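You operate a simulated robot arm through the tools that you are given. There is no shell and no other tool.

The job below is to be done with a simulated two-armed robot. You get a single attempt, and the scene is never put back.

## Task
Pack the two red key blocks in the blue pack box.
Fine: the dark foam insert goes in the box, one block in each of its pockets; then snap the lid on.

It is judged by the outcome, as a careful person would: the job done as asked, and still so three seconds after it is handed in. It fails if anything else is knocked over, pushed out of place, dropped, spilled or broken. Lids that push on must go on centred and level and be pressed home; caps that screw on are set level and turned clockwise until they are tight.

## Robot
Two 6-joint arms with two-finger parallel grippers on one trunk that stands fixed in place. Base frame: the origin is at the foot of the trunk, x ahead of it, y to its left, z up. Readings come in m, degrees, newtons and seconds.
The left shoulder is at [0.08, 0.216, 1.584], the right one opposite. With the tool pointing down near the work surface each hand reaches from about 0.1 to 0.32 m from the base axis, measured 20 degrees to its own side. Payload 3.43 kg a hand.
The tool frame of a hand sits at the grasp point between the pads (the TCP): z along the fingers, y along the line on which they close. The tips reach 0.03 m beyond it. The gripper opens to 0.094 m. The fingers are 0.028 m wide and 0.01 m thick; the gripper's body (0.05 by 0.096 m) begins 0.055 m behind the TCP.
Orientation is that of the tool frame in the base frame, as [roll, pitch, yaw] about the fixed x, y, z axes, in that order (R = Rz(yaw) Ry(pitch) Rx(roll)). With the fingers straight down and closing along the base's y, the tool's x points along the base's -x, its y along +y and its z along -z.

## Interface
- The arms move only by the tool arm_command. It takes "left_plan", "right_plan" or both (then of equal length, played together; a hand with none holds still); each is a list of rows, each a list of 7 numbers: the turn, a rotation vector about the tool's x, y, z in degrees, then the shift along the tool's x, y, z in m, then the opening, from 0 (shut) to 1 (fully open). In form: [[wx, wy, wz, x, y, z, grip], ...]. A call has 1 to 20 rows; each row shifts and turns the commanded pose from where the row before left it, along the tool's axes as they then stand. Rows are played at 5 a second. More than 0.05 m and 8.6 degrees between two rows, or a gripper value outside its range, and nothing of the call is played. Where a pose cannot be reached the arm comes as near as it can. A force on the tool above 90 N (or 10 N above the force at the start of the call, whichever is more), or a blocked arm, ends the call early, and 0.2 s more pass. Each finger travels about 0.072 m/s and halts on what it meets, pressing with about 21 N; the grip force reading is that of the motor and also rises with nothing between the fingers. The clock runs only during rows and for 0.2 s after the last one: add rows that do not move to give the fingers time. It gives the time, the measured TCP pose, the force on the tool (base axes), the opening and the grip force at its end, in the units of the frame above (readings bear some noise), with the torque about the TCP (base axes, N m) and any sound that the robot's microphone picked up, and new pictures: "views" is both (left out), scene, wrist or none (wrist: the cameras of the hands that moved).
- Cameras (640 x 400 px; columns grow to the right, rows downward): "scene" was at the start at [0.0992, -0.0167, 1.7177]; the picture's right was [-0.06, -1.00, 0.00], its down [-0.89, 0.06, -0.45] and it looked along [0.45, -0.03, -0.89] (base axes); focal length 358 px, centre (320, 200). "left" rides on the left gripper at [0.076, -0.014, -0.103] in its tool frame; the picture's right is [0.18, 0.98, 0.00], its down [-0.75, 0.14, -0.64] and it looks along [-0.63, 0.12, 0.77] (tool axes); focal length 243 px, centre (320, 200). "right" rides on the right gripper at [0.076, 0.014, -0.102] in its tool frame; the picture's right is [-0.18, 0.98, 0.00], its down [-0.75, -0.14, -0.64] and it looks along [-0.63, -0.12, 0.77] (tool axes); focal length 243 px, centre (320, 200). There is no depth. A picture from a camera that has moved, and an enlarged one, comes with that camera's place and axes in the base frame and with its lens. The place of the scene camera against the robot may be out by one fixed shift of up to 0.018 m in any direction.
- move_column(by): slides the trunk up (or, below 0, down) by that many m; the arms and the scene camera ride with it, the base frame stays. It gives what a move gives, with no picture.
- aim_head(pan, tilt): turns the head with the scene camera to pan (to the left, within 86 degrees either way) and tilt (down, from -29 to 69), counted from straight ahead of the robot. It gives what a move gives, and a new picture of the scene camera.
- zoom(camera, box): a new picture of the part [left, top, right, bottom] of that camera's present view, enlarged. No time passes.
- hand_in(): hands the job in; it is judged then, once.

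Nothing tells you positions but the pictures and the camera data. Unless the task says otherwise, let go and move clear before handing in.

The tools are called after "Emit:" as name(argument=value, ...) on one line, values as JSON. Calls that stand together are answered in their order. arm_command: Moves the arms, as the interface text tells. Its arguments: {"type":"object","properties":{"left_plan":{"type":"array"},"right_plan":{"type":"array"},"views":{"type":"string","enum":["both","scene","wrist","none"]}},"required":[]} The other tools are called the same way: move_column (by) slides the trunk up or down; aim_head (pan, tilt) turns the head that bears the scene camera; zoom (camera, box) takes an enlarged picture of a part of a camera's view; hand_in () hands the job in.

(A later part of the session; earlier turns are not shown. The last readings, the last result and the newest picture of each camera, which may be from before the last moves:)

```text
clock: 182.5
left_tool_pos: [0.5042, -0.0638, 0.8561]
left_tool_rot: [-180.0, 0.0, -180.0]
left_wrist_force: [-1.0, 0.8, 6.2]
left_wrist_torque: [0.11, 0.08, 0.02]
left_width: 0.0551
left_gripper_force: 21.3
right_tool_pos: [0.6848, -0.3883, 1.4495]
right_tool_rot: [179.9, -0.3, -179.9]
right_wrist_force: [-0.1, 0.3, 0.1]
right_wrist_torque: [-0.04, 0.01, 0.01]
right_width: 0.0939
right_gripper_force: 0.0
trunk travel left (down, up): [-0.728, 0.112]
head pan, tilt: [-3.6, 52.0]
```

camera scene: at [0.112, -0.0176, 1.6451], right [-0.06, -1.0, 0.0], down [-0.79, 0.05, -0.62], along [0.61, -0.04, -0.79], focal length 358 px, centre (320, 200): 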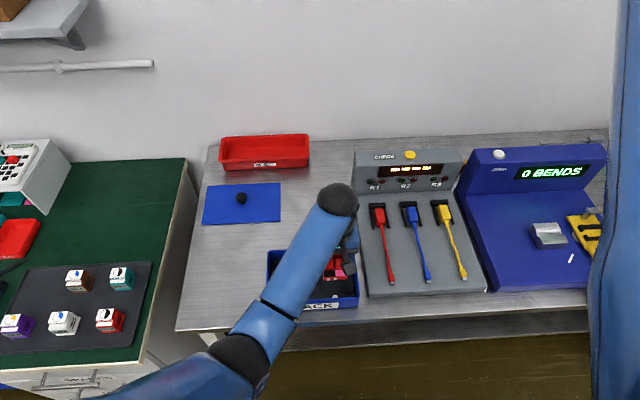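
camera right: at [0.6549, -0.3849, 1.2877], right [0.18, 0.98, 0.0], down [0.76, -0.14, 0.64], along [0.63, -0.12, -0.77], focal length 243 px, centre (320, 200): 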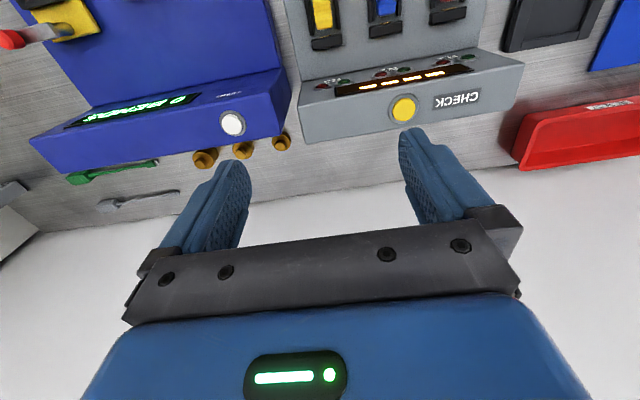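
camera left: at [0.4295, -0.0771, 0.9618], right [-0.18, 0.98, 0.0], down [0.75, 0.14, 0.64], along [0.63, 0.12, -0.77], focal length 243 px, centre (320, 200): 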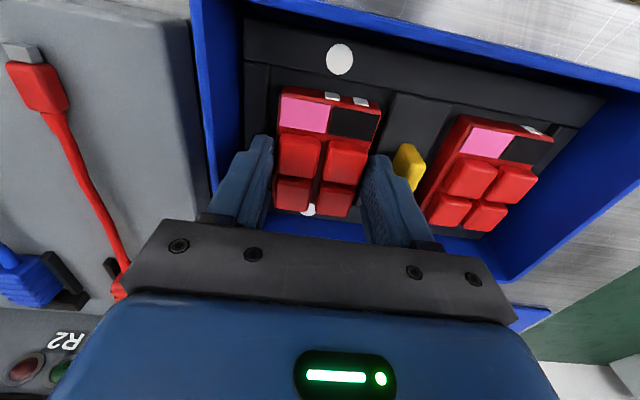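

Contact at the same height as the first block. I'll let go and rise.

Emit:
arm_command(left_plan=[[0, 0, 0, 0, 0, 0.0005, 0.4], [0, 0, 0, 0, 0, 0, 0.62], [0, 0, 0, 0, 0, 0, 0.66], [0, 0, 0, 0, 0, 0, 0.66], [0, 0, 0, 0, 0, -0.004, 0.66], [0, 0, 0, 0, 0, -0.01, 0.66], [0, 0, 0, 0, 0, -0.02, 0.66], [0, 0, 0, 0, 0, -0.03, 0.66], [0, 0, 0, 0, 0, -0.02, 0.66], [0, 0, 0, 0, 0, 0, 0.66]], views="both")

Emit:
zoom(camera="left", box=[200, 0, 520, 200])

```text
clock: 184.7
left_tool_pos: [0.5041, -0.0647, 0.9384]
left_tool_rot: [179.9, -0.1, 180.0]
left_wrist_force: [-0.1, 0.4, -0.8]
left_wrist_torque: [-0.01, -0.01, 0.02]
left_width: 0.0621
left_gripper_force: 0.0
right_tool_pos: [0.6883, -0.3881, 1.4496]
right_tool_rot: [179.8, -0.3, -179.9]
right_wrist_force: [0.4, 0.6, -0.6]
right_wrist_torque: [-0.01, -0.02, 0.01]
right_width: 0.0942
right_gripper_force: 0.1
trunk travel left (down, up): [-0.728, 0.112]
head pan, tilt: [-3.6, 52.0]
camera scene: at [0.1119, -0.0176, 1.6451], right [-0.06, -1.0, 0.0], down [-0.79, 0.05, -0.62], along [0.61, -0.04, -0.79], focal length 358 px, centre (320, 200)
camera left: at [0.4291, -0.0777, 1.0414], right [-0.18, 0.98, 0.0], down [0.75, 0.14, 0.64], along [0.63, 0.12, -0.77], focal length 243 px, centre (320, 200)
```

scene: 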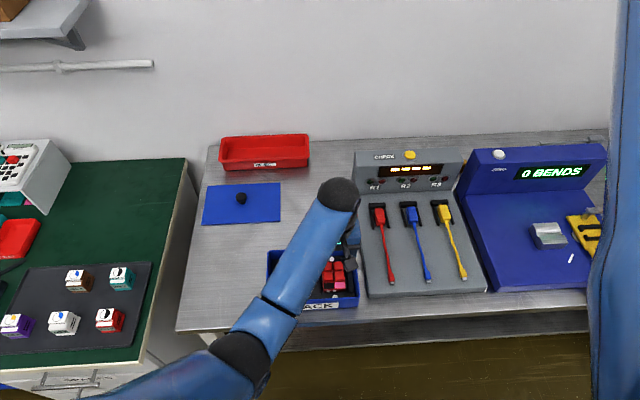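
left: 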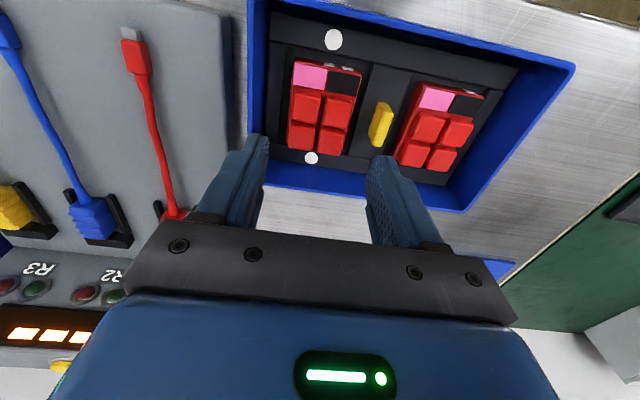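

```text
2.00 times, centred on (360, 100) of left
camera zoom: at [0.4291, -0.0777, 1.0414], right [-0.18, 0.98, 0.0], down [0.75, 0.14, 0.64], along [0.63, 0.12, -0.77], focal length 485 px, centre (240, 400)
```

zoom: 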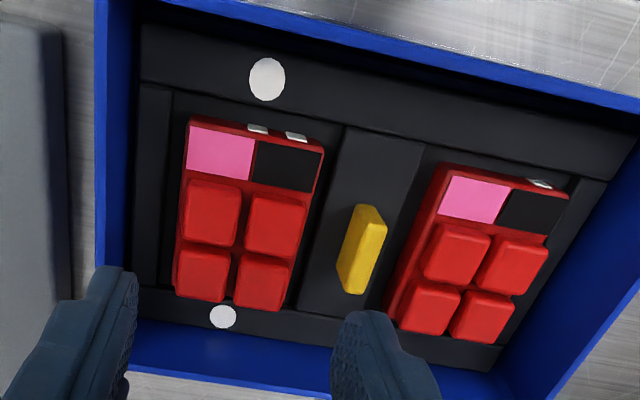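

Both blocks sit flat, one in each pocket. Next is the lid: I'll move the left hand to where its camera can see it well.

Emit:
arm_command(left_plan=[[0, 0, 0, -0.0245, 0.0315, -0.0078, 0.8], [0, 0, 0, -0.0245, 0.0315, -0.0078, 1], [0, 0, 0, -0.0245, 0.0315, -0.0078, 1], [0, 0, 0, -0.0245, 0.0315, -0.0078, 1], [0, 0, 0, -0.0245, 0.0315, -0.0078, 1], [0, 0, 0, -0.0245, 0.0315, -0.0078, 1], [0, 0, 0, -0.0245, 0.0315, -0.0078, 1], [0, 0, 0, -0.0245, 0.0315, -0.0078, 1], [0, 0, 0, 0, 0, 0, 1]], views="both")

Emit:
zoom(camera="left", box=[200, 0, 440, 150])

Emit:
zoom(camera="scene", box=[250, 230, 378, 320])

Emit:
zoom(camera="scene", box=[195, 170, 291, 230])

```text
clock: 186.7
left_tool_pos: [0.6994, 0.1876, 1.0001]
left_tool_rot: [180.0, -0.2, 180.0]
left_wrist_force: [0.1, -0.1, 0.0]
left_wrist_torque: [0.0, 0.0, 0.02]
left_width: 0.0938
left_gripper_force: 0.0
right_tool_pos: [0.6867, -0.3891, 1.4489]
right_tool_rot: [179.7, -0.3, -179.9]
right_wrist_force: [1.1, 0.4, 0.8]
right_wrist_torque: [-0.02, 0.0, 0.0]
right_width: 0.0942
right_gripper_force: 0.1
trunk travel left (down, up): [-0.728, 0.112]
head pan, tilt: [-3.6, 52.0]
camera scene: at [0.1119, -0.0176, 1.6451], right [-0.06, -1.0, 0.0], down [-0.79, 0.05, -0.62], along [0.61, -0.04, -0.79], focal length 358 px, centre (320, 200)
camera left: at [0.6244, 0.1753, 1.1035], right [-0.18, 0.98, 0.0], down [0.75, 0.14, 0.64], along [0.63, 0.12, -0.77], focal length 243 px, centre (320, 200)
```

scene: 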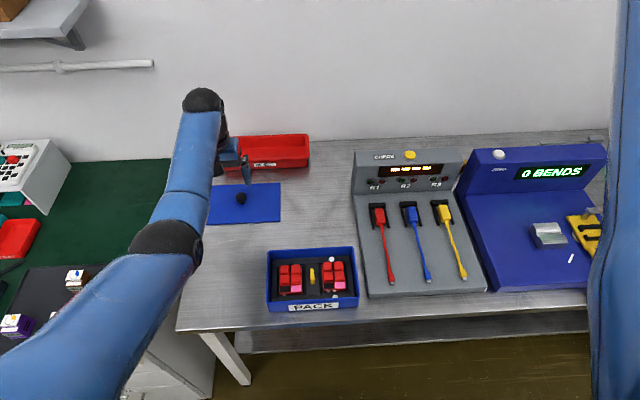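
left: 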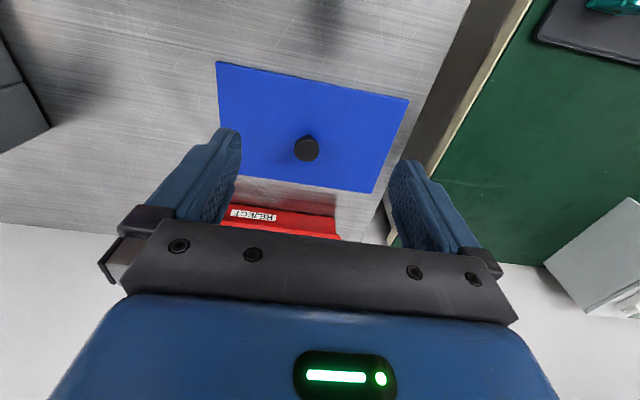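

```text
2.67 times, centred on (320, 75) of left
camera zoom: at [0.6244, 0.1753, 1.1035], right [-0.18, 0.98, 0.0], down [0.75, 0.14, 0.64], along [0.63, 0.12, -0.77], focal length 647 px, centre (320, 533)
```

zoom: 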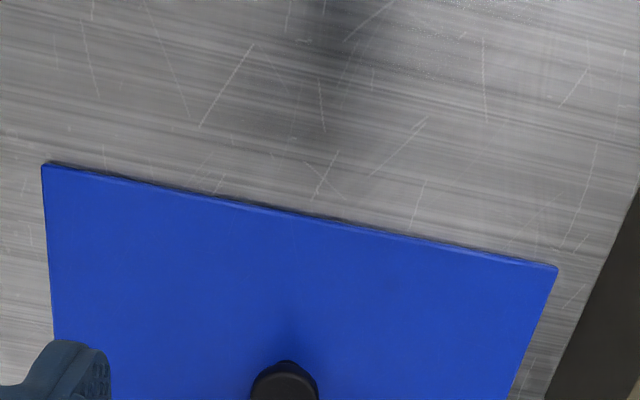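

```text
4.44 times, centred on (314, 275) of scene
camera zoom: at [0.1119, -0.0176, 1.6451], right [-0.06, -1.0, 0.0], down [-0.79, 0.05, -0.62], along [0.61, -0.04, -0.79], focal length 1592 px, centre (347, -133)
```

zoom: 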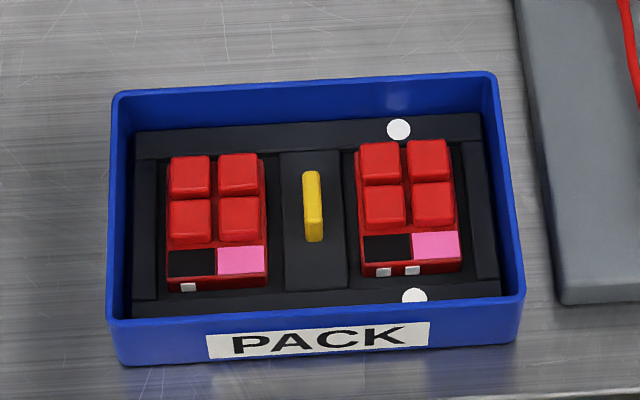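

```text
6.67 times, centred on (243, 200) of scene
camera zoom: at [0.1119, -0.0176, 1.6451], right [-0.06, -1.0, 0.0], down [-0.79, 0.05, -0.62], along [0.61, -0.04, -0.79], focal length 2388 px, centre (833, 200)
```

zoom: 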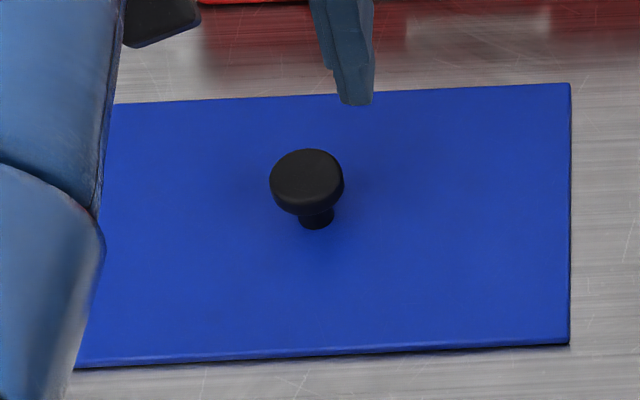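

The pack inside looks right. The lid is 0.2195 × 0.1415 m, the same as the box, with its knob centred at (0.768, 0.186) and its head top near z 0.834. That's just beyond a straight-down reach for the left arm, so I'll tip the fingers outward 13° to keep the elbow well bent. The hand can grip the round knob that way and still hold the lid level.

Emit:
arm_command(left_plan=[[0, -6.5, 0, -0.03, -0.001, -0.035, 1], [0, -6.5, 0, -0.03, -0.001, -0.025, 1], [0, 0, 0, 0, 0, 0, 1]], views="none")

```text
clock: 187.5
left_tool_pos: [0.7583, 0.1862, 1.0637]
left_tool_rot: [179.9, 13.0, -179.9]
left_wrist_force: [0.2, -0.3, 0.3]
left_wrist_torque: [-0.01, 0.01, 0.0]
left_width: 0.0939
left_gripper_force: 0.0
right_tool_pos: [0.6873, -0.3886, 1.4487]
right_tool_rot: [179.8, -0.3, -179.9]
right_wrist_force: [0.3, -0.5, -0.1]
right_wrist_torque: [-0.02, -0.01, 0.0]
right_width: 0.0941
right_gripper_force: 0.2
trunk travel left (down, up): [-0.728, 0.112]
head pan, tilt: [-3.6, 52.0]
```

Emit:
move_column(by=-0.16)

Emit:
arm_command(left_plan=[[0, 0, 0, 0, 0, 0, 1]], views="both")

Emit:
zoom(camera="left", box=[240, 60, 400, 160])

```text
clock: 189.3
left_tool_pos: [0.7576, 0.1855, 0.9044]
left_tool_rot: [180.0, 12.9, -180.0]
left_wrist_force: [-0.9, 0.1, 0.6]
left_wrist_torque: [0.01, 0.06, 0.01]
left_width: 0.0939
left_gripper_force: 0.1
right_tool_pos: [0.6879, -0.3882, 1.2877]
right_tool_rot: [179.9, -0.3, -179.8]
right_wrist_force: [0.7, 0.9, 0.6]
right_wrist_torque: [0.0, -0.01, 0.02]
right_width: 0.0942
right_gripper_force: 0.1
trunk travel left (down, up): [-0.568, 0.272]
head pan, tilt: [-3.6, 52.0]
```

```text
clock: 189.7
left_tool_pos: [0.7573, 0.1853, 0.9029]
left_tool_rot: [180.0, 12.9, -180.0]
left_wrist_force: [0.7, -0.3, 0.6]
left_wrist_torque: [0.02, -0.02, -0.05]
left_width: 0.0939
left_gripper_force: 0.1
right_tool_pos: [0.688, -0.3886, 1.2891]
right_tool_rot: [179.8, -0.4, -179.8]
right_wrist_force: [-0.1, -0.6, 0.3]
right_wrist_torque: [0.03, 0.03, 0.01]
right_width: 0.0939
right_gripper_force: 0.0
trunk travel left (down, up): [-0.568, 0.272]
head pan, tilt: [-3.6, 52.0]
camera scene: at [0.1121, -0.0176, 1.4851], right [-0.06, -1.0, 0.0], down [-0.79, 0.05, -0.62], along [0.61, -0.04, -0.79], focal length 358 px, centre (320, 200)
camera left: at [0.6604, 0.1724, 0.986], right [-0.18, 0.98, -0.04], down [0.59, 0.14, 0.79], along [0.79, 0.12, -0.61], focal length 243 px, centre (320, 200)
```

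scene: 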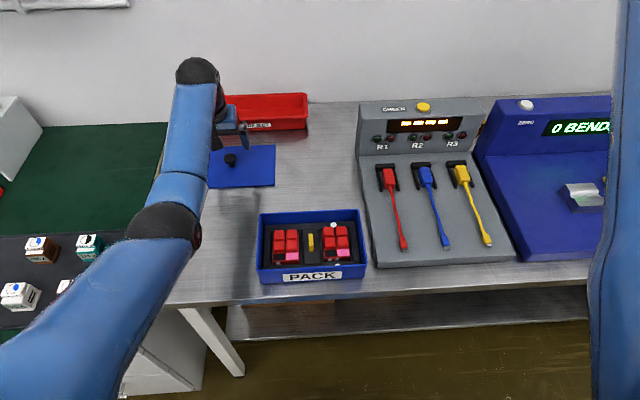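
left: 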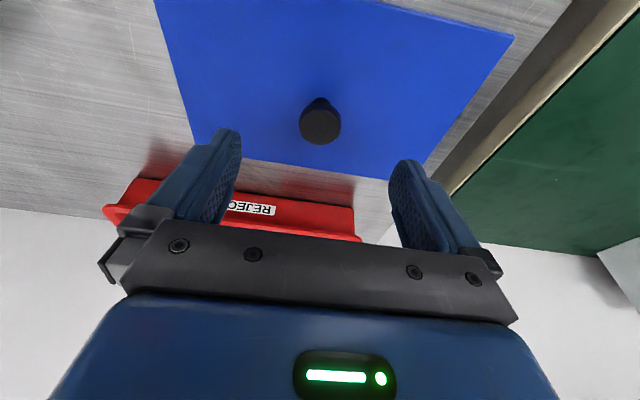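

```text
4.00 times, centred on (320, 110) of left
camera zoom: at [0.6604, 0.1724, 0.986], right [-0.18, 0.98, -0.04], down [0.59, 0.14, 0.79], along [0.79, 0.12, -0.61], focal length 970 px, centre (320, 560)
```

zoom: 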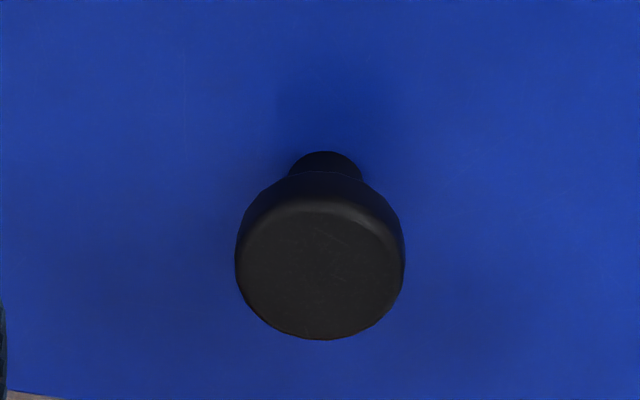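

Knob centre measured again at (0.769, 0.186), with a head about 0.030 m across. I'll shift forward 7 mm and come down around it with the trunk.

Emit:
arm_command(left_plan=[[0, 0, 0, -0.0073, -0.0003, 0.0017, 1], [0, 0, 0, 0, 0, 0, 1]], views="none")

Emit:
move_column(by=-0.04)

Emit:
arm_command(left_plan=[[0, 0, 0, 0, 0, 0, 1]], views="wrist")

```text
clock: 190.3
left_tool_pos: [0.7647, 0.185, 0.9034]
left_tool_rot: [-179.9, 12.8, 179.9]
left_wrist_force: [0.4, 0.8, -0.9]
left_wrist_torque: [-0.01, 0.0, -0.03]
left_width: 0.094
left_gripper_force: 0.0
right_tool_pos: [0.6872, -0.3881, 1.2892]
right_tool_rot: [179.9, -0.3, -179.8]
right_wrist_force: [0.6, 0.2, -0.2]
right_wrist_torque: [-0.02, 0.04, -0.02]
right_width: 0.0939
right_gripper_force: 0.1
trunk travel left (down, up): [-0.568, 0.272]
head pan, tilt: [-3.6, 52.0]
```

```text
clock: 191.2
left_tool_pos: [0.7648, 0.1834, 0.8631]
left_tool_rot: [180.0, 13.0, -179.9]
left_wrist_force: [0.2, 0.9, 0.7]
left_wrist_torque: [-0.01, 0.02, 0.04]
left_width: 0.0938
left_gripper_force: 0.1
right_tool_pos: [0.6873, -0.3885, 1.2494]
right_tool_rot: [179.9, -0.3, -179.9]
right_wrist_force: [-0.5, 0.6, -0.2]
right_wrist_torque: [0.03, -0.01, -0.01]
right_width: 0.0941
right_gripper_force: 0.0
trunk travel left (down, up): [-0.528, 0.312]
head pan, tilt: [-3.6, 52.0]
```

```text
clock: 191.6
left_tool_pos: [0.7635, 0.1856, 0.863]
left_tool_rot: [180.0, 13.0, -179.9]
left_wrist_force: [-0.2, -0.1, -0.7]
left_wrist_torque: [0.04, -0.01, 0.04]
left_width: 0.0942
left_gripper_force: 0.0
right_tool_pos: [0.6868, -0.3879, 1.2484]
right_tool_rot: [179.8, -0.3, -180.0]
right_wrist_force: [0.4, 0.5, -0.4]
right_wrist_torque: [0.0, 0.01, -0.01]
right_width: 0.0939
right_gripper_force: 0.1
trunk travel left (down, up): [-0.528, 0.312]
head pan, tilt: [-3.6, 52.0]
camera left: at [0.668, 0.172, 0.9457], right [-0.18, 0.98, -0.04], down [0.59, 0.14, 0.79], along [0.79, 0.12, -0.61], focal length 243 px, centre (320, 200)
```

left: 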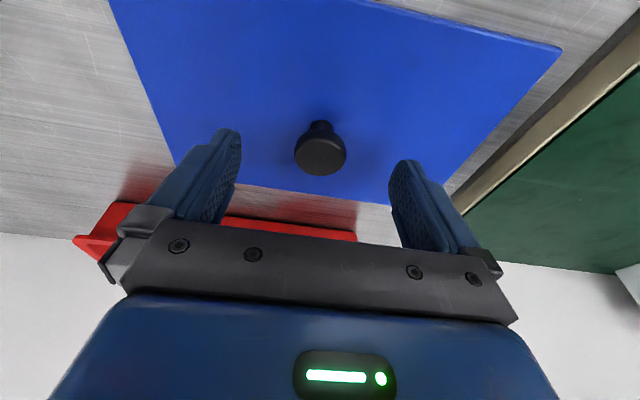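

Emit:
move_column(by=-0.0165)

Emit:
arm_command(left_plan=[[0, 0, 0, 0, 0, 0, 0.7], [0, 0, 0, 0, 0, 0, 0.4], [0, 0, 0, 0, 0, 0, 0.1], [0, 0, 0, 0, 0, 0, 0.1], [0, 0, 0, 0, 0, 0, 0.1], [0, 0, 0, 0, 0, 0, 0.1]], views="both")

Emit:
zoom(camera="left", box=[240, 110, 400, 210])

```text
clock: 192.2
left_tool_pos: [0.7657, 0.1872, 0.8458]
left_tool_rot: [180.0, 12.9, 180.0]
left_wrist_force: [-0.5, 0.4, -0.2]
left_wrist_torque: [-0.01, 0.01, 0.01]
left_width: 0.094
left_gripper_force: 0.1
right_tool_pos: [0.6874, -0.3895, 1.232]
right_tool_rot: [179.8, -0.3, -179.9]
right_wrist_force: [-0.6, 0.1, 0.0]
right_wrist_torque: [-0.01, 0.0, 0.02]
right_width: 0.0938
right_gripper_force: 0.2
trunk travel left (down, up): [-0.511, 0.329]
head pan, tilt: [-3.6, 52.0]
```

```text
clock: 193.6
left_tool_pos: [0.764, 0.1851, 0.8454]
left_tool_rot: [-179.9, 12.9, 180.0]
left_wrist_force: [0.3, 0.1, -0.3]
left_wrist_torque: [0.0, 0.01, 0.01]
left_width: 0.0311
left_gripper_force: 21.1
right_tool_pos: [0.6872, -0.3878, 1.2311]
right_tool_rot: [179.9, -0.3, -179.9]
right_wrist_force: [0.5, 0.2, 0.3]
right_wrist_torque: [-0.05, -0.02, -0.02]
right_width: 0.0939
right_gripper_force: 0.1
trunk travel left (down, up): [-0.511, 0.329]
head pan, tilt: [-3.6, 52.0]
camera scene: at [0.1119, -0.0175, 1.4286], right [-0.06, -1.0, 0.0], down [-0.79, 0.05, -0.62], along [0.61, -0.04, -0.79], focal length 358 px, centre (320, 200)
camera left: at [0.6677, 0.1721, 0.9294], right [-0.18, 0.98, -0.04], down [0.59, 0.14, 0.79], along [0.79, 0.12, -0.61], focal length 243 px, centre (320, 200)
```

scene: 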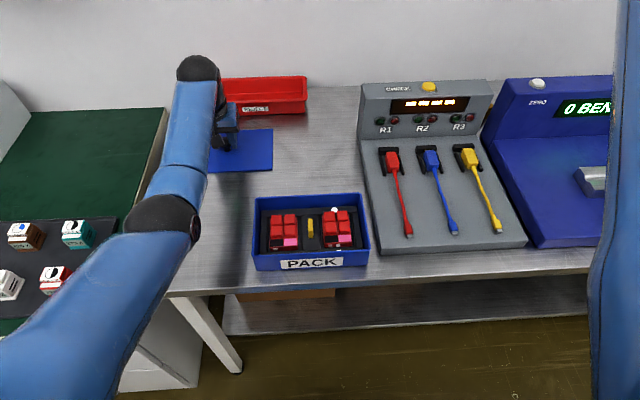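
left: 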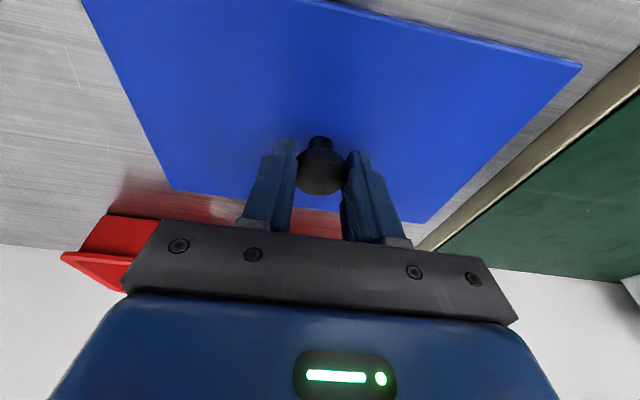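

```text
4.00 times, centred on (320, 160) of left
camera zoom: at [0.6677, 0.1721, 0.9294], right [-0.18, 0.98, -0.04], down [0.59, 0.14, 0.79], along [0.79, 0.12, -0.61], focal length 970 px, centre (320, 360)
```

zoom: 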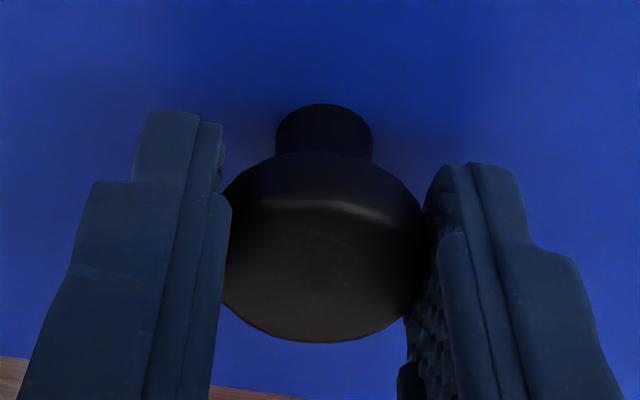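

The knob is gripped (0.031 m, 21 N). I'll lift a little with the trunk and check that the lid comes up level.

Emit:
move_column(by=0.015)

Emit:
arm_command(left_plan=[[0, 0, 0, 0, 0, 0, 0.1]], views="both")

Emit:
zoom(camera="scene", box=[190, 90, 290, 190])

```text
clock: 194.2
left_tool_pos: [0.7634, 0.1862, 0.8614]
left_tool_rot: [180.0, 12.9, 179.9]
left_wrist_force: [0.6, -0.1, -0.4]
left_wrist_torque: [-0.01, 0.03, 0.01]
left_width: 0.0311
left_gripper_force: 21.1
right_tool_pos: [0.6872, -0.3867, 1.2473]
right_tool_rot: [179.9, -0.4, -179.9]
right_wrist_force: [0.0, 0.4, 0.6]
right_wrist_torque: [0.02, -0.01, -0.01]
right_width: 0.0938
right_gripper_force: 0.1
trunk travel left (down, up): [-0.526, 0.314]
head pan, tilt: [-3.6, 52.0]
```

```text
clock: 194.6
left_tool_pos: [0.7636, 0.1851, 0.8632]
left_tool_rot: [-179.9, 12.9, -179.8]
left_wrist_force: [-0.1, -0.1, -1.1]
left_wrist_torque: [-0.04, 0.0, 0.01]
left_width: 0.0312
left_gripper_force: 21.0
right_tool_pos: [0.6873, -0.3884, 1.2468]
right_tool_rot: [179.9, -0.3, -179.9]
right_wrist_force: [0.5, -0.2, 0.1]
right_wrist_torque: [-0.02, -0.02, 0.0]
right_width: 0.094
right_gripper_force: 0.1
trunk travel left (down, up): [-0.526, 0.314]
head pan, tilt: [-3.6, 52.0]
camera scene: at [0.1117, -0.0175, 1.4436], right [-0.06, -1.0, 0.0], down [-0.79, 0.05, -0.62], along [0.61, -0.04, -0.79], focal length 358 px, centre (320, 200)
camera left: at [0.6675, 0.1721, 0.9445], right [-0.18, 0.98, -0.04], down [0.59, 0.14, 0.79], along [0.79, 0.12, -0.61], focal length 243 px, centre (320, 200)
```

scene: 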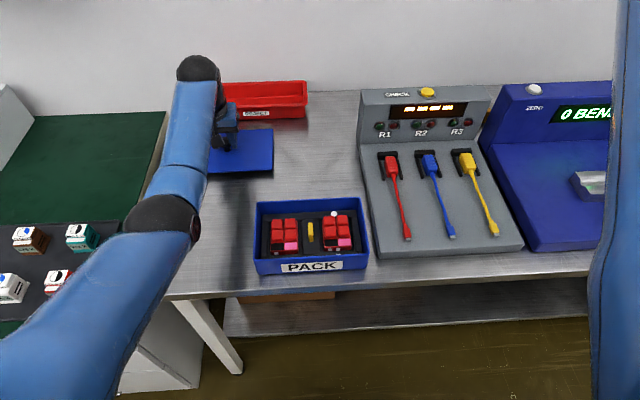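
left: 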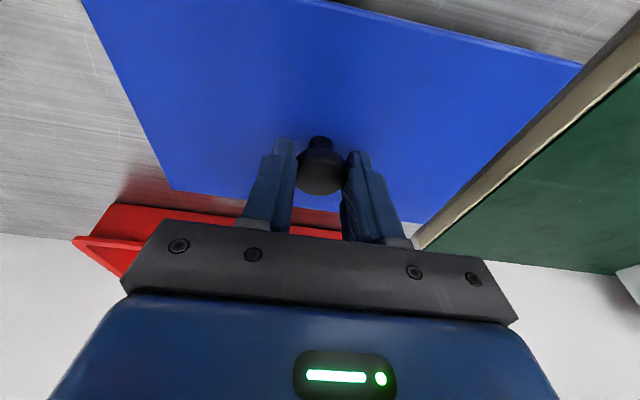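

```text
4.00 times, centred on (240, 140) of scene
camera zoom: at [0.1117, -0.0175, 1.4436], right [-0.06, -1.0, 0.0], down [-0.79, 0.05, -0.62], along [0.61, -0.04, -0.79], focal length 1433 px, centre (640, 440)
```

zoom: 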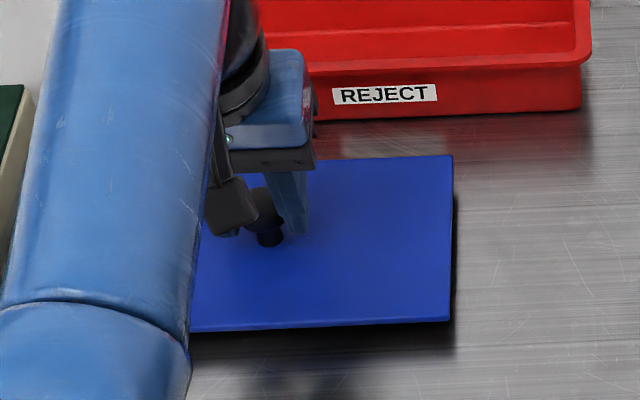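

The lid is up and level and hasn't moved in the fingers. I'll raise the trunk and carry it over to the box.

Emit:
move_column(by=0.1)

Emit:
move_column(by=0.104)

Emit:
arm_command(left_plan=[[0, 0, 0, 0.0021, -0.0014, 0.0003, 0.1], [0, 0, 0, 0.0042, -0.0028, 0.0006, 0.1], [0, 0, 0, 0.0062, -0.0043, 0.001, 0.1], [0, 0, 0, 0.0083, -0.0057, 0.0013, 0.1], [0, 0, 0, 0.0083, -0.0057, 0.0013, 0.1], [0, 0, 0, 0.0083, -0.0057, 0.0013, 0.1], [0, 0, 0, 0.0083, -0.0057, 0.0013, 0.1], [0, 0, 0, 0.0083, -0.0057, 0.0013, 0.1], [0, 0, 0, 0.0083, -0.0057, 0.0013, 0.1], [0, 0, 0, 0.0083, -0.0057, 0.0013, 0.1], [0, 0, 0, 0.0083, -0.0057, 0.0013, 0.1], [0, 0, 0, 0.0083, -0.0057, 0.0013, 0.1], [0, 0, 0, 0.0083, -0.0057, 0.0013, 0.1], [0, 0, 0, 0.0083, -0.0057, 0.0013, 0.1], [0, 0, 0, 0.0083, -0.0057, 0.0013, 0.1], [0, 0, 0, 0.0083, -0.0057, 0.0013, 0.1], [0, 0, 0, 0.0083, -0.0057, 0.0013, 0.1], [0, 0, 0, 0.0062, -0.0043, 0.001, 0.1], [0, 0, 0, 0.0042, -0.0028, 0.0006, 0.1], [0, 0, 0, 0.0021, -0.0014, 0.0003, 0.1]], views="wrist")

```text
clock: 195.9
left_tool_pos: [0.7637, 0.1852, 0.9608]
left_tool_rot: [-180.0, 12.8, 180.0]
left_wrist_force: [0.3, -0.8, -0.5]
left_wrist_torque: [0.0, 0.0, -0.01]
left_width: 0.031
left_gripper_force: 20.5
right_tool_pos: [0.6882, -0.3889, 1.3461]
right_tool_rot: [179.8, -0.3, -180.0]
right_wrist_force: [-0.6, -0.4, -0.1]
right_wrist_torque: [-0.02, 0.02, 0.03]
right_width: 0.0941
right_gripper_force: 0.1
trunk travel left (down, up): [-0.626, 0.214]
head pan, tilt: [-3.6, 52.0]
```

```text
clock: 197.3
left_tool_pos: [0.7633, 0.1851, 1.0659]
left_tool_rot: [180.0, 12.9, -179.9]
left_wrist_force: [0.2, 0.1, 0.1]
left_wrist_torque: [-0.01, -0.01, 0.02]
left_width: 0.0309
left_gripper_force: 20.8
right_tool_pos: [0.6876, -0.3885, 1.4514]
right_tool_rot: [179.8, -0.3, -179.9]
right_wrist_force: [-1.1, 0.2, -0.4]
right_wrist_torque: [0.0, 0.01, 0.02]
right_width: 0.0941
right_gripper_force: 0.1
trunk travel left (down, up): [-0.73, 0.11]
head pan, tilt: [-3.6, 52.0]
```

```text
clock: 201.5
left_tool_pos: [0.632, 0.0895, 1.0119]
left_tool_rot: [180.0, 12.8, -179.9]
left_wrist_force: [-0.2, 0.2, -0.5]
left_wrist_torque: [-0.02, -0.01, -0.01]
left_width: 0.0307
left_gripper_force: 21.3
right_tool_pos: [0.6861, -0.3884, 1.4508]
right_tool_rot: [179.8, -0.3, -179.9]
right_wrist_force: [0.2, -0.9, 0.9]
right_wrist_torque: [0.0, 0.0, -0.03]
right_width: 0.0939
right_gripper_force: 0.1
trunk travel left (down, up): [-0.73, 0.11]
head pan, tilt: [-3.6, 52.0]
camera left: at [0.5353, 0.075, 1.0953], right [-0.18, 0.98, -0.04], down [0.59, 0.14, 0.79], along [0.79, 0.12, -0.61], focal length 243 px, centre (320, 200)
```

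left: 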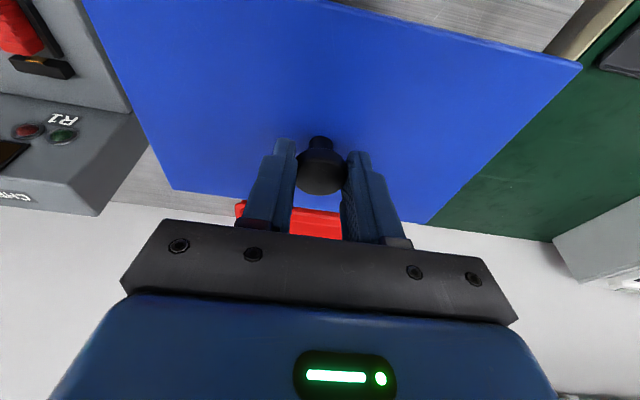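

Halfway there and still steady. On with the second half.

Emit:
arm_command(left_plan=[[0, 0, 0, 0.0021, -0.0014, 0.0003, 0.1], [0, 0, 0, 0.0042, -0.0028, 0.0006, 0.1], [0, 0, 0, 0.0062, -0.0043, 0.001, 0.1], [0, 0, 0, 0.0083, -0.0057, 0.0013, 0.1], [0, 0, 0, 0.0083, -0.0057, 0.0013, 0.1], [0, 0, 0, 0.0083, -0.0057, 0.0013, 0.1], [0, 0, 0, 0.0083, -0.0057, 0.0013, 0.1], [0, 0, 0, 0.0083, -0.0057, 0.0013, 0.1], [0, 0, 0, 0.0083, -0.0057, 0.0013, 0.1], [0, 0, 0, 0.0083, -0.0057, 0.0013, 0.1], [0, 0, 0, 0.0083, -0.0057, 0.0013, 0.1], [0, 0, 0, 0.0083, -0.0057, 0.0013, 0.1], [0, 0, 0, 0.0083, -0.0057, 0.0013, 0.1], [0, 0, 0, 0.0083, -0.0057, 0.0013, 0.1], [0, 0, 0, 0.0083, -0.0057, 0.0013, 0.1], [0, 0, 0, 0.0083, -0.0057, 0.0013, 0.1], [0, 0, 0, 0.0083, -0.0057, 0.0013, 0.1], [0, 0, 0, 0.0062, -0.0043, 0.001, 0.1], [0, 0, 0, 0.0042, -0.0028, 0.0006, 0.1], [0, 0, 0, 0.0021, -0.0014, 0.0003, 0.1]], views="both")

Emit:
zoom(camera="scene", box=[240, 200, 380, 320])

```text
clock: 205.7
left_tool_pos: [0.4989, -0.0078, 0.9596]
left_tool_rot: [179.9, 12.9, -180.0]
left_wrist_force: [0.0, 0.4, -0.7]
left_wrist_torque: [-0.02, 0.0, 0.04]
left_width: 0.031
left_gripper_force: 20.7
right_tool_pos: [0.6868, -0.388, 1.4508]
right_tool_rot: [179.7, -0.4, -179.9]
right_wrist_force: [0.0, 0.0, -0.3]
right_wrist_torque: [0.03, -0.02, -0.02]
right_width: 0.0938
right_gripper_force: 0.1
trunk travel left (down, up): [-0.73, 0.11]
head pan, tilt: [-3.6, 52.0]
camera scene: at [0.1119, -0.0177, 1.6476], right [-0.06, -1.0, 0.0], down [-0.79, 0.05, -0.62], along [0.61, -0.04, -0.79], focal length 358 px, centre (320, 200)
camera left: at [0.4023, -0.0221, 1.0427], right [-0.18, 0.98, -0.04], down [0.59, 0.14, 0.79], along [0.79, 0.12, -0.61], focal length 243 px, centre (320, 200)
```

scene: 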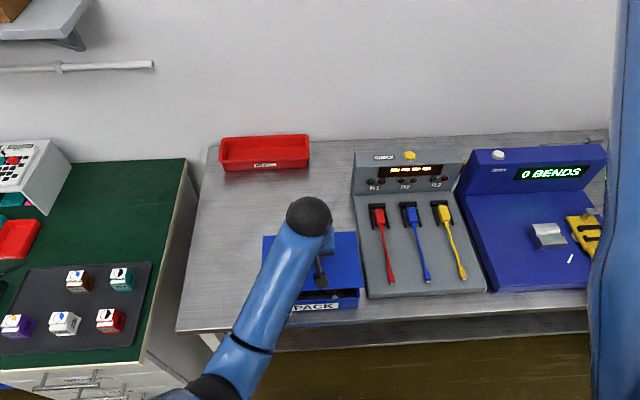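
left: 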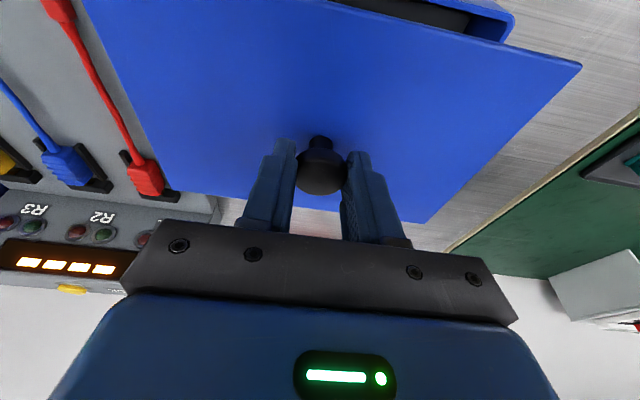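

```text
3.33 times, centred on (310, 260) of scene
camera zoom: at [0.1119, -0.0177, 1.6476], right [-0.06, -1.0, 0.0], down [-0.79, 0.05, -0.62], along [0.61, -0.04, -0.79], focal length 1194 px, centre (353, 0)
```

zoom: 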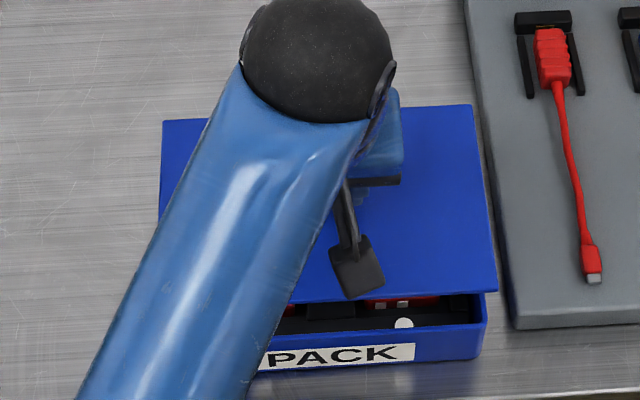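

The lid is over the box, about 4 cm up. I'll take close-ups of the lid's corners and the box's visible corner to line them up.

Emit:
zoom(camera="left", box=[480, 0, 608, 80])

Emit:
zoom(camera="left", box=[370, 180, 466, 240])

Emit:
zoom(camera="left", box=[140, 160, 236, 220])

Emit:
zoom(camera="left", box=[60, 0, 156, 60])

Emit:
zoom(camera="left", box=[320, 0, 448, 80])

```text
5.00 times, centred on (544, 40) of left
camera zoom: at [0.4023, -0.0221, 1.0427], right [-0.18, 0.98, -0.04], down [0.59, 0.14, 0.79], along [0.79, 0.12, -0.61], focal length 1213 px, centre (-800, 1000)
```

zoom: 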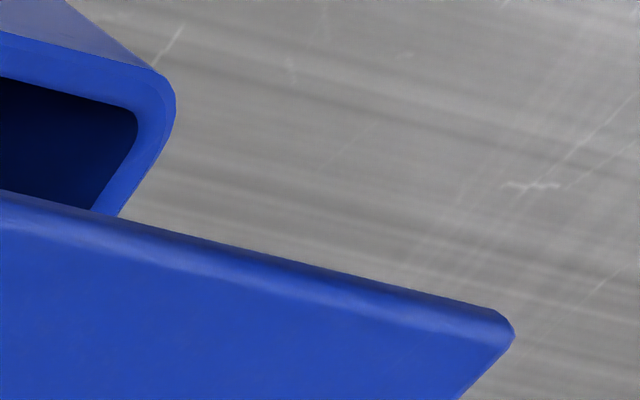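

```text
6.67 times, centred on (418, 210) of left
camera zoom: at [0.4023, -0.0221, 1.0427], right [-0.18, 0.98, -0.04], down [0.59, 0.14, 0.79], along [0.79, 0.12, -0.61], focal length 1618 px, centre (-333, 133)
```

zoom: 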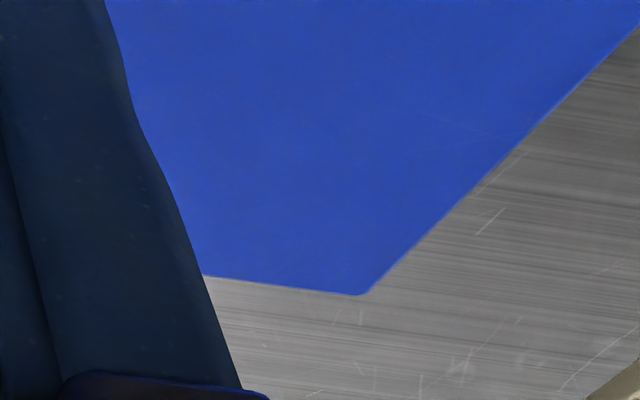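

```text
6.67 times, centred on (188, 190) of left
camera zoom: at [0.4023, -0.0221, 1.0427], right [-0.18, 0.98, -0.04], down [0.59, 0.14, 0.79], along [0.79, 0.12, -0.61], focal length 1618 px, centre (1200, 267)
```

zoom: 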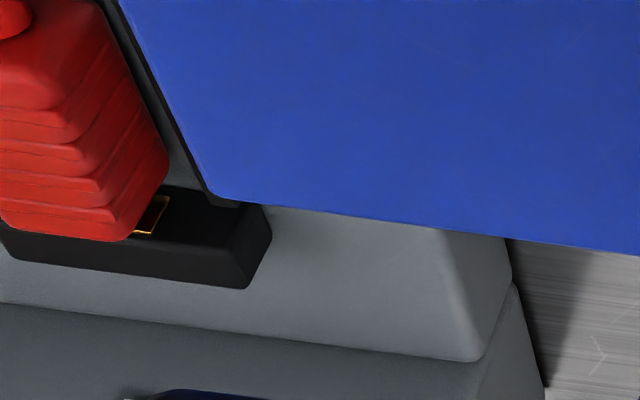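

```text
6.67 times, centred on (108, 30) of left
camera zoom: at [0.4023, -0.0221, 1.0427], right [-0.18, 0.98, -0.04], down [0.59, 0.14, 0.79], along [0.79, 0.12, -0.61], focal length 1618 px, centre (1733, 1333)
```

zoom: 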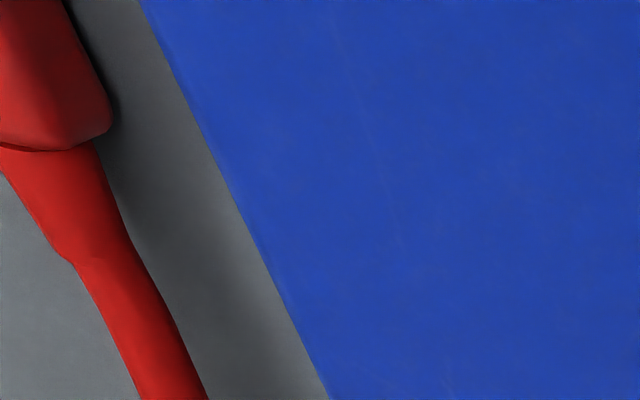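

```text
5.00 times, centred on (384, 40) of left
camera zoom: at [0.4023, -0.0221, 1.0427], right [-0.18, 0.98, -0.04], down [0.59, 0.14, 0.79], along [0.79, 0.12, -0.61], focal length 1213 px, centre (0, 1000)
```

zoom: 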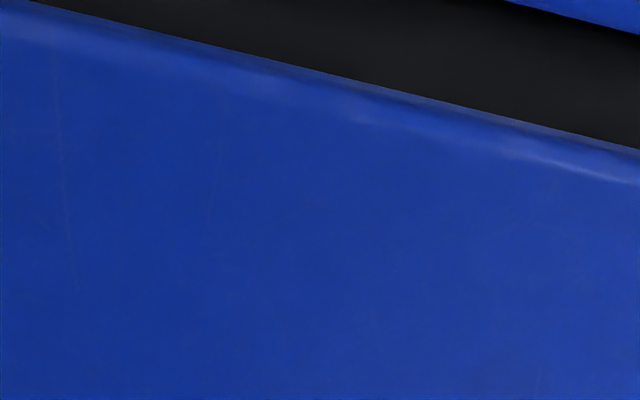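

The lid's centre is within about 1 mm of the box's, and it is turned by about 0.45°. I'll correct both and lower to just above the rim.

Emit:
arm_command(left_plan=[[-0.1, 0, -0.44, 0.0009, -0.0007, -0.0002, 0.1], [0, 0, 0, 0.0007, 0, 0.0029, 0.1], [0, 0, 0, 0.0014, 0, 0.0058, 0.1], [0, 0, 0, 0.0018, 0, 0.0078, 0.1], [0, 0, 0, 0.0018, 0, 0.0078, 0.1], [0, 0, 0, 0.0018, 0, 0.0078, 0.1], [0, 0, 0, 0.0018, 0, 0.0078, 0.1], [0, 0, 0, 0.0014, 0, 0.0058, 0.1], [0, 0, 0, 0.0007, 0, 0.0029, 0.1], [0, 0, 0, 0, 0, 0, 0.1]], views="both")

Emit:
zoom(camera="left", box=[480, 0, 608, 80])

Emit:
zoom(camera="scene", box=[250, 220, 378, 320])

Emit:
zoom(camera="left", box=[140, 160, 236, 220])

```text
clock: 207.9
left_tool_pos: [0.4979, -0.0071, 0.9081]
left_tool_rot: [180.0, 12.9, -179.5]
left_wrist_force: [-0.3, 0.6, -0.5]
left_wrist_torque: [0.0, 0.01, -0.01]
left_width: 0.031
left_gripper_force: 21.4
right_tool_pos: [0.6869, -0.3882, 1.4505]
right_tool_rot: [179.7, -0.3, -180.0]
right_wrist_force: [-0.5, -0.1, 0.4]
right_wrist_torque: [0.0, 0.02, -0.04]
right_width: 0.094
right_gripper_force: 0.1
trunk travel left (down, up): [-0.73, 0.11]
head pan, tilt: [-3.6, 52.0]
camera scene: at [0.1119, -0.0176, 1.6476], right [-0.06, -1.0, 0.0], down [-0.79, 0.05, -0.62], along [0.61, -0.04, -0.79], focal length 358 px, centre (320, 200)
camera left: at [0.4013, -0.0232, 0.9925], right [-0.19, 0.98, -0.04], down [0.59, 0.15, 0.79], along [0.79, 0.13, -0.61], focal length 243 px, centre (320, 200)
```

scene: 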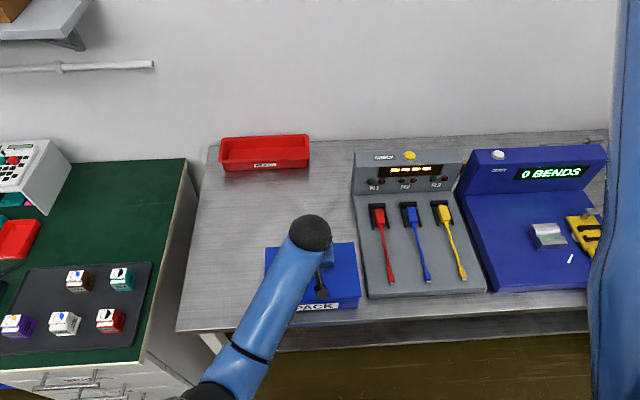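
left: 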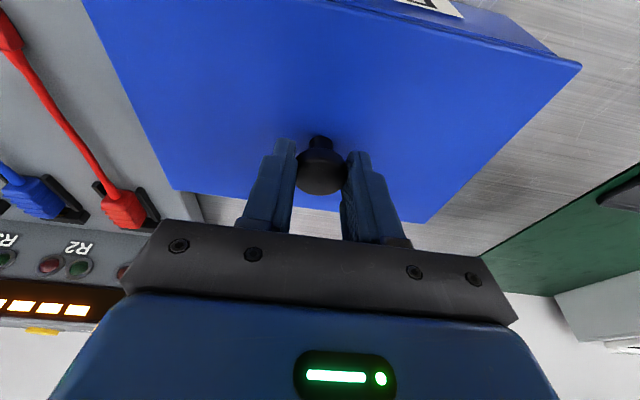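

```text
5.00 times, centred on (544, 40) of left
camera zoom: at [0.4013, -0.0232, 0.9925], right [-0.19, 0.98, -0.04], down [0.59, 0.15, 0.79], along [0.79, 0.13, -0.61], focal length 1213 px, centre (-800, 1000)
```

zoom: 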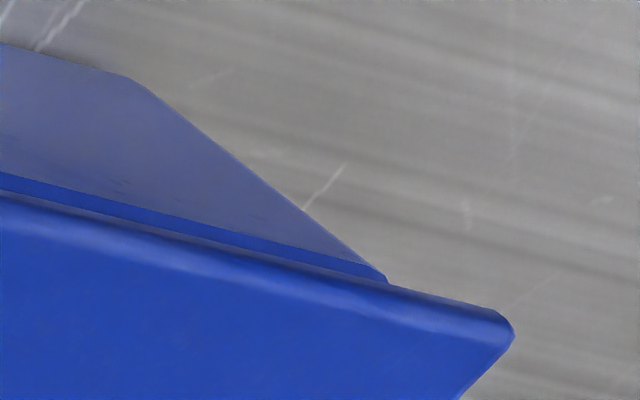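

```text
4.00 times, centred on (314, 270) of scene
camera zoom: at [0.1119, -0.0176, 1.6476], right [-0.06, -1.0, 0.0], down [-0.79, 0.05, -0.62], along [0.61, -0.04, -0.79], focal length 1433 px, centre (344, -80)
```

zoom: 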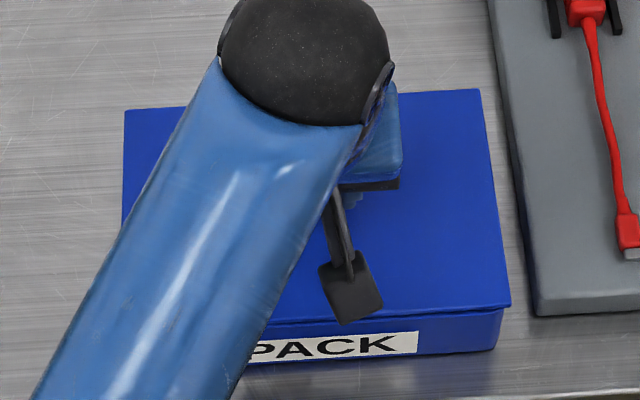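

```text
6.67 times, centred on (188, 190) of left
camera zoom: at [0.4013, -0.0232, 0.9925], right [-0.19, 0.98, -0.04], down [0.59, 0.15, 0.79], along [0.79, 0.13, -0.61], focal length 1618 px, centre (1200, 267)
```

zoom: 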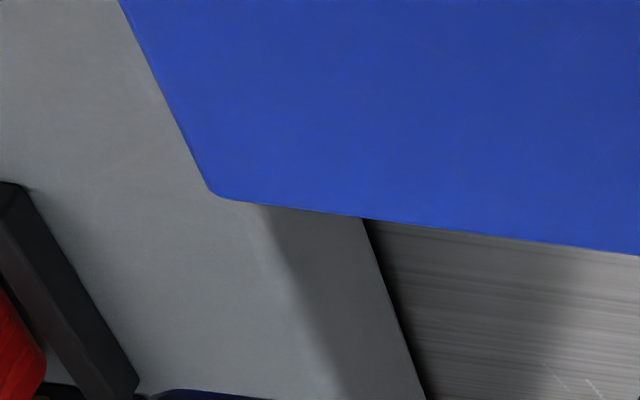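

Edges agree within about 1 mm on the sides I can see. I'll lower it the last centimetre slowly until it touches.

Emit:
arm_command(left_plan=[[0, 0, 0, 0.0004, -0.0004, 0.0019, 0.1], [0, 0, 0, 0.0005, 0, 0.002, 0.1], [0, 0, 0, 0.0005, 0, 0.002, 0.1], [0, 0, 0, 0, 0, 0, 0.1]], views="none")

```text
clock: 208.9
left_tool_pos: [0.4982, -0.0096, 0.9068]
left_tool_rot: [-179.9, 13.2, -179.4]
left_wrist_force: [2.8, 2.8, 16.4]
left_wrist_torque: [0.04, -0.16, 0.01]
left_width: 0.031
left_gripper_force: 21.0
right_tool_pos: [0.6849, -0.3885, 1.4523]
right_tool_rot: [179.9, -0.3, -179.9]
right_wrist_force: [0.6, -0.4, 0.6]
right_wrist_torque: [-0.02, -0.01, 0.03]
right_width: 0.094
right_gripper_force: 0.0
trunk travel left (down, up): [-0.73, 0.11]
head pan, tilt: [-3.6, 52.0]
```

The lid touches all round (16 N, almost no torque), so it's resting centred on the rim. I'll open the fingers gently while it's lightly loaded, then look.

Emit:
arm_command(left_plan=[[0, 0, 0, 0, 0, 0, 0.34], [0, 0, 0, 0, 0, 0, 0.36], [0, 0, 0, 0, 0, 0, 0.38], [0, 0, 0, 0, 0, 0, 0.42], [0, 0, 0, 0, 0, 0, 0.5], [0, 0, 0, 0, 0, 0, 0.6], [0, 0, 0, 0, 0, 0, 0.6]], views="both")

Emit:
zoom(camera="left", box=[480, 0, 608, 80])

Emit:
zoom(camera="scene", box=[250, 220, 378, 320])

```text
clock: 210.5
left_tool_pos: [0.4984, -0.0097, 0.9031]
left_tool_rot: [180.0, 12.9, -179.6]
left_wrist_force: [0.9, -0.8, -0.1]
left_wrist_torque: [-0.01, 0.03, -0.01]
left_width: 0.0563
left_gripper_force: 0.1
right_tool_pos: [0.687, -0.3882, 1.4506]
right_tool_rot: [179.8, -0.4, -180.0]
right_wrist_force: [0.2, -0.1, -0.2]
right_wrist_torque: [0.01, -0.03, 0.02]
right_width: 0.0941
right_gripper_force: 0.1
trunk travel left (down, up): [-0.73, 0.11]
head pan, tilt: [-3.6, 52.0]
heard: snap
camera scene: at [0.112, -0.0177, 1.6476], right [-0.06, -1.0, 0.0], down [-0.79, 0.05, -0.62], along [0.61, -0.04, -0.79], focal length 358 px, centre (320, 200)
camera left: at [0.4012, -0.0238, 0.9867], right [-0.19, 0.98, -0.04], down [0.59, 0.15, 0.79], along [0.79, 0.13, -0.61], focal length 243 px, centre (320, 200)
```

scene: 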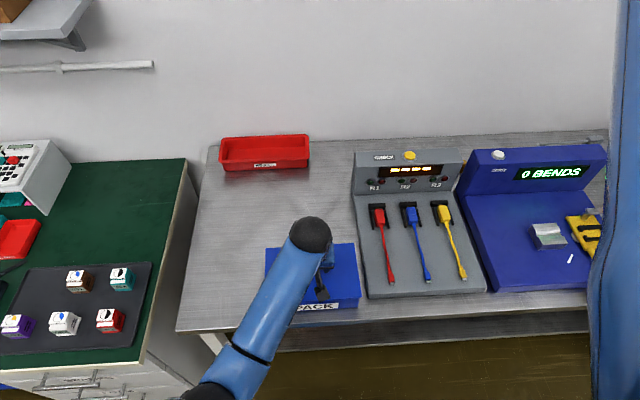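
left: 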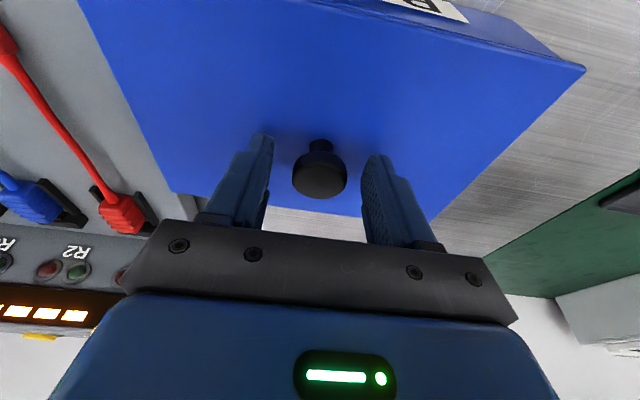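

```text
5.00 times, centred on (544, 40) of left
camera zoom: at [0.4012, -0.0238, 0.9867], right [-0.19, 0.98, -0.04], down [0.59, 0.15, 0.79], along [0.79, 0.13, -0.61], focal length 1213 px, centre (-800, 1000)
```

zoom: 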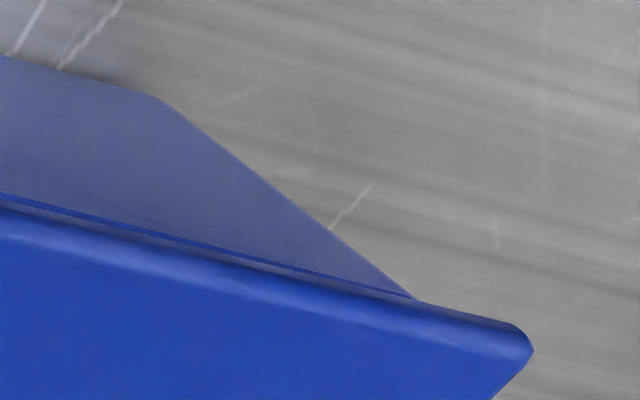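

```text
4.00 times, centred on (314, 270) of scene
camera zoom: at [0.112, -0.0177, 1.6476], right [-0.06, -1.0, 0.0], down [-0.79, 0.05, -0.62], along [0.61, -0.04, -0.79], focal length 1433 px, centre (344, -80)
```

zoom: 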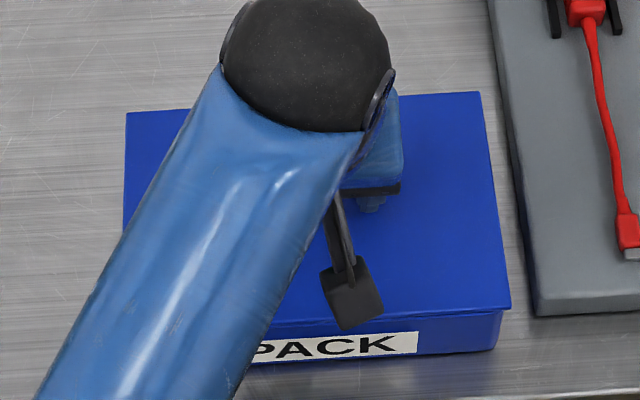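

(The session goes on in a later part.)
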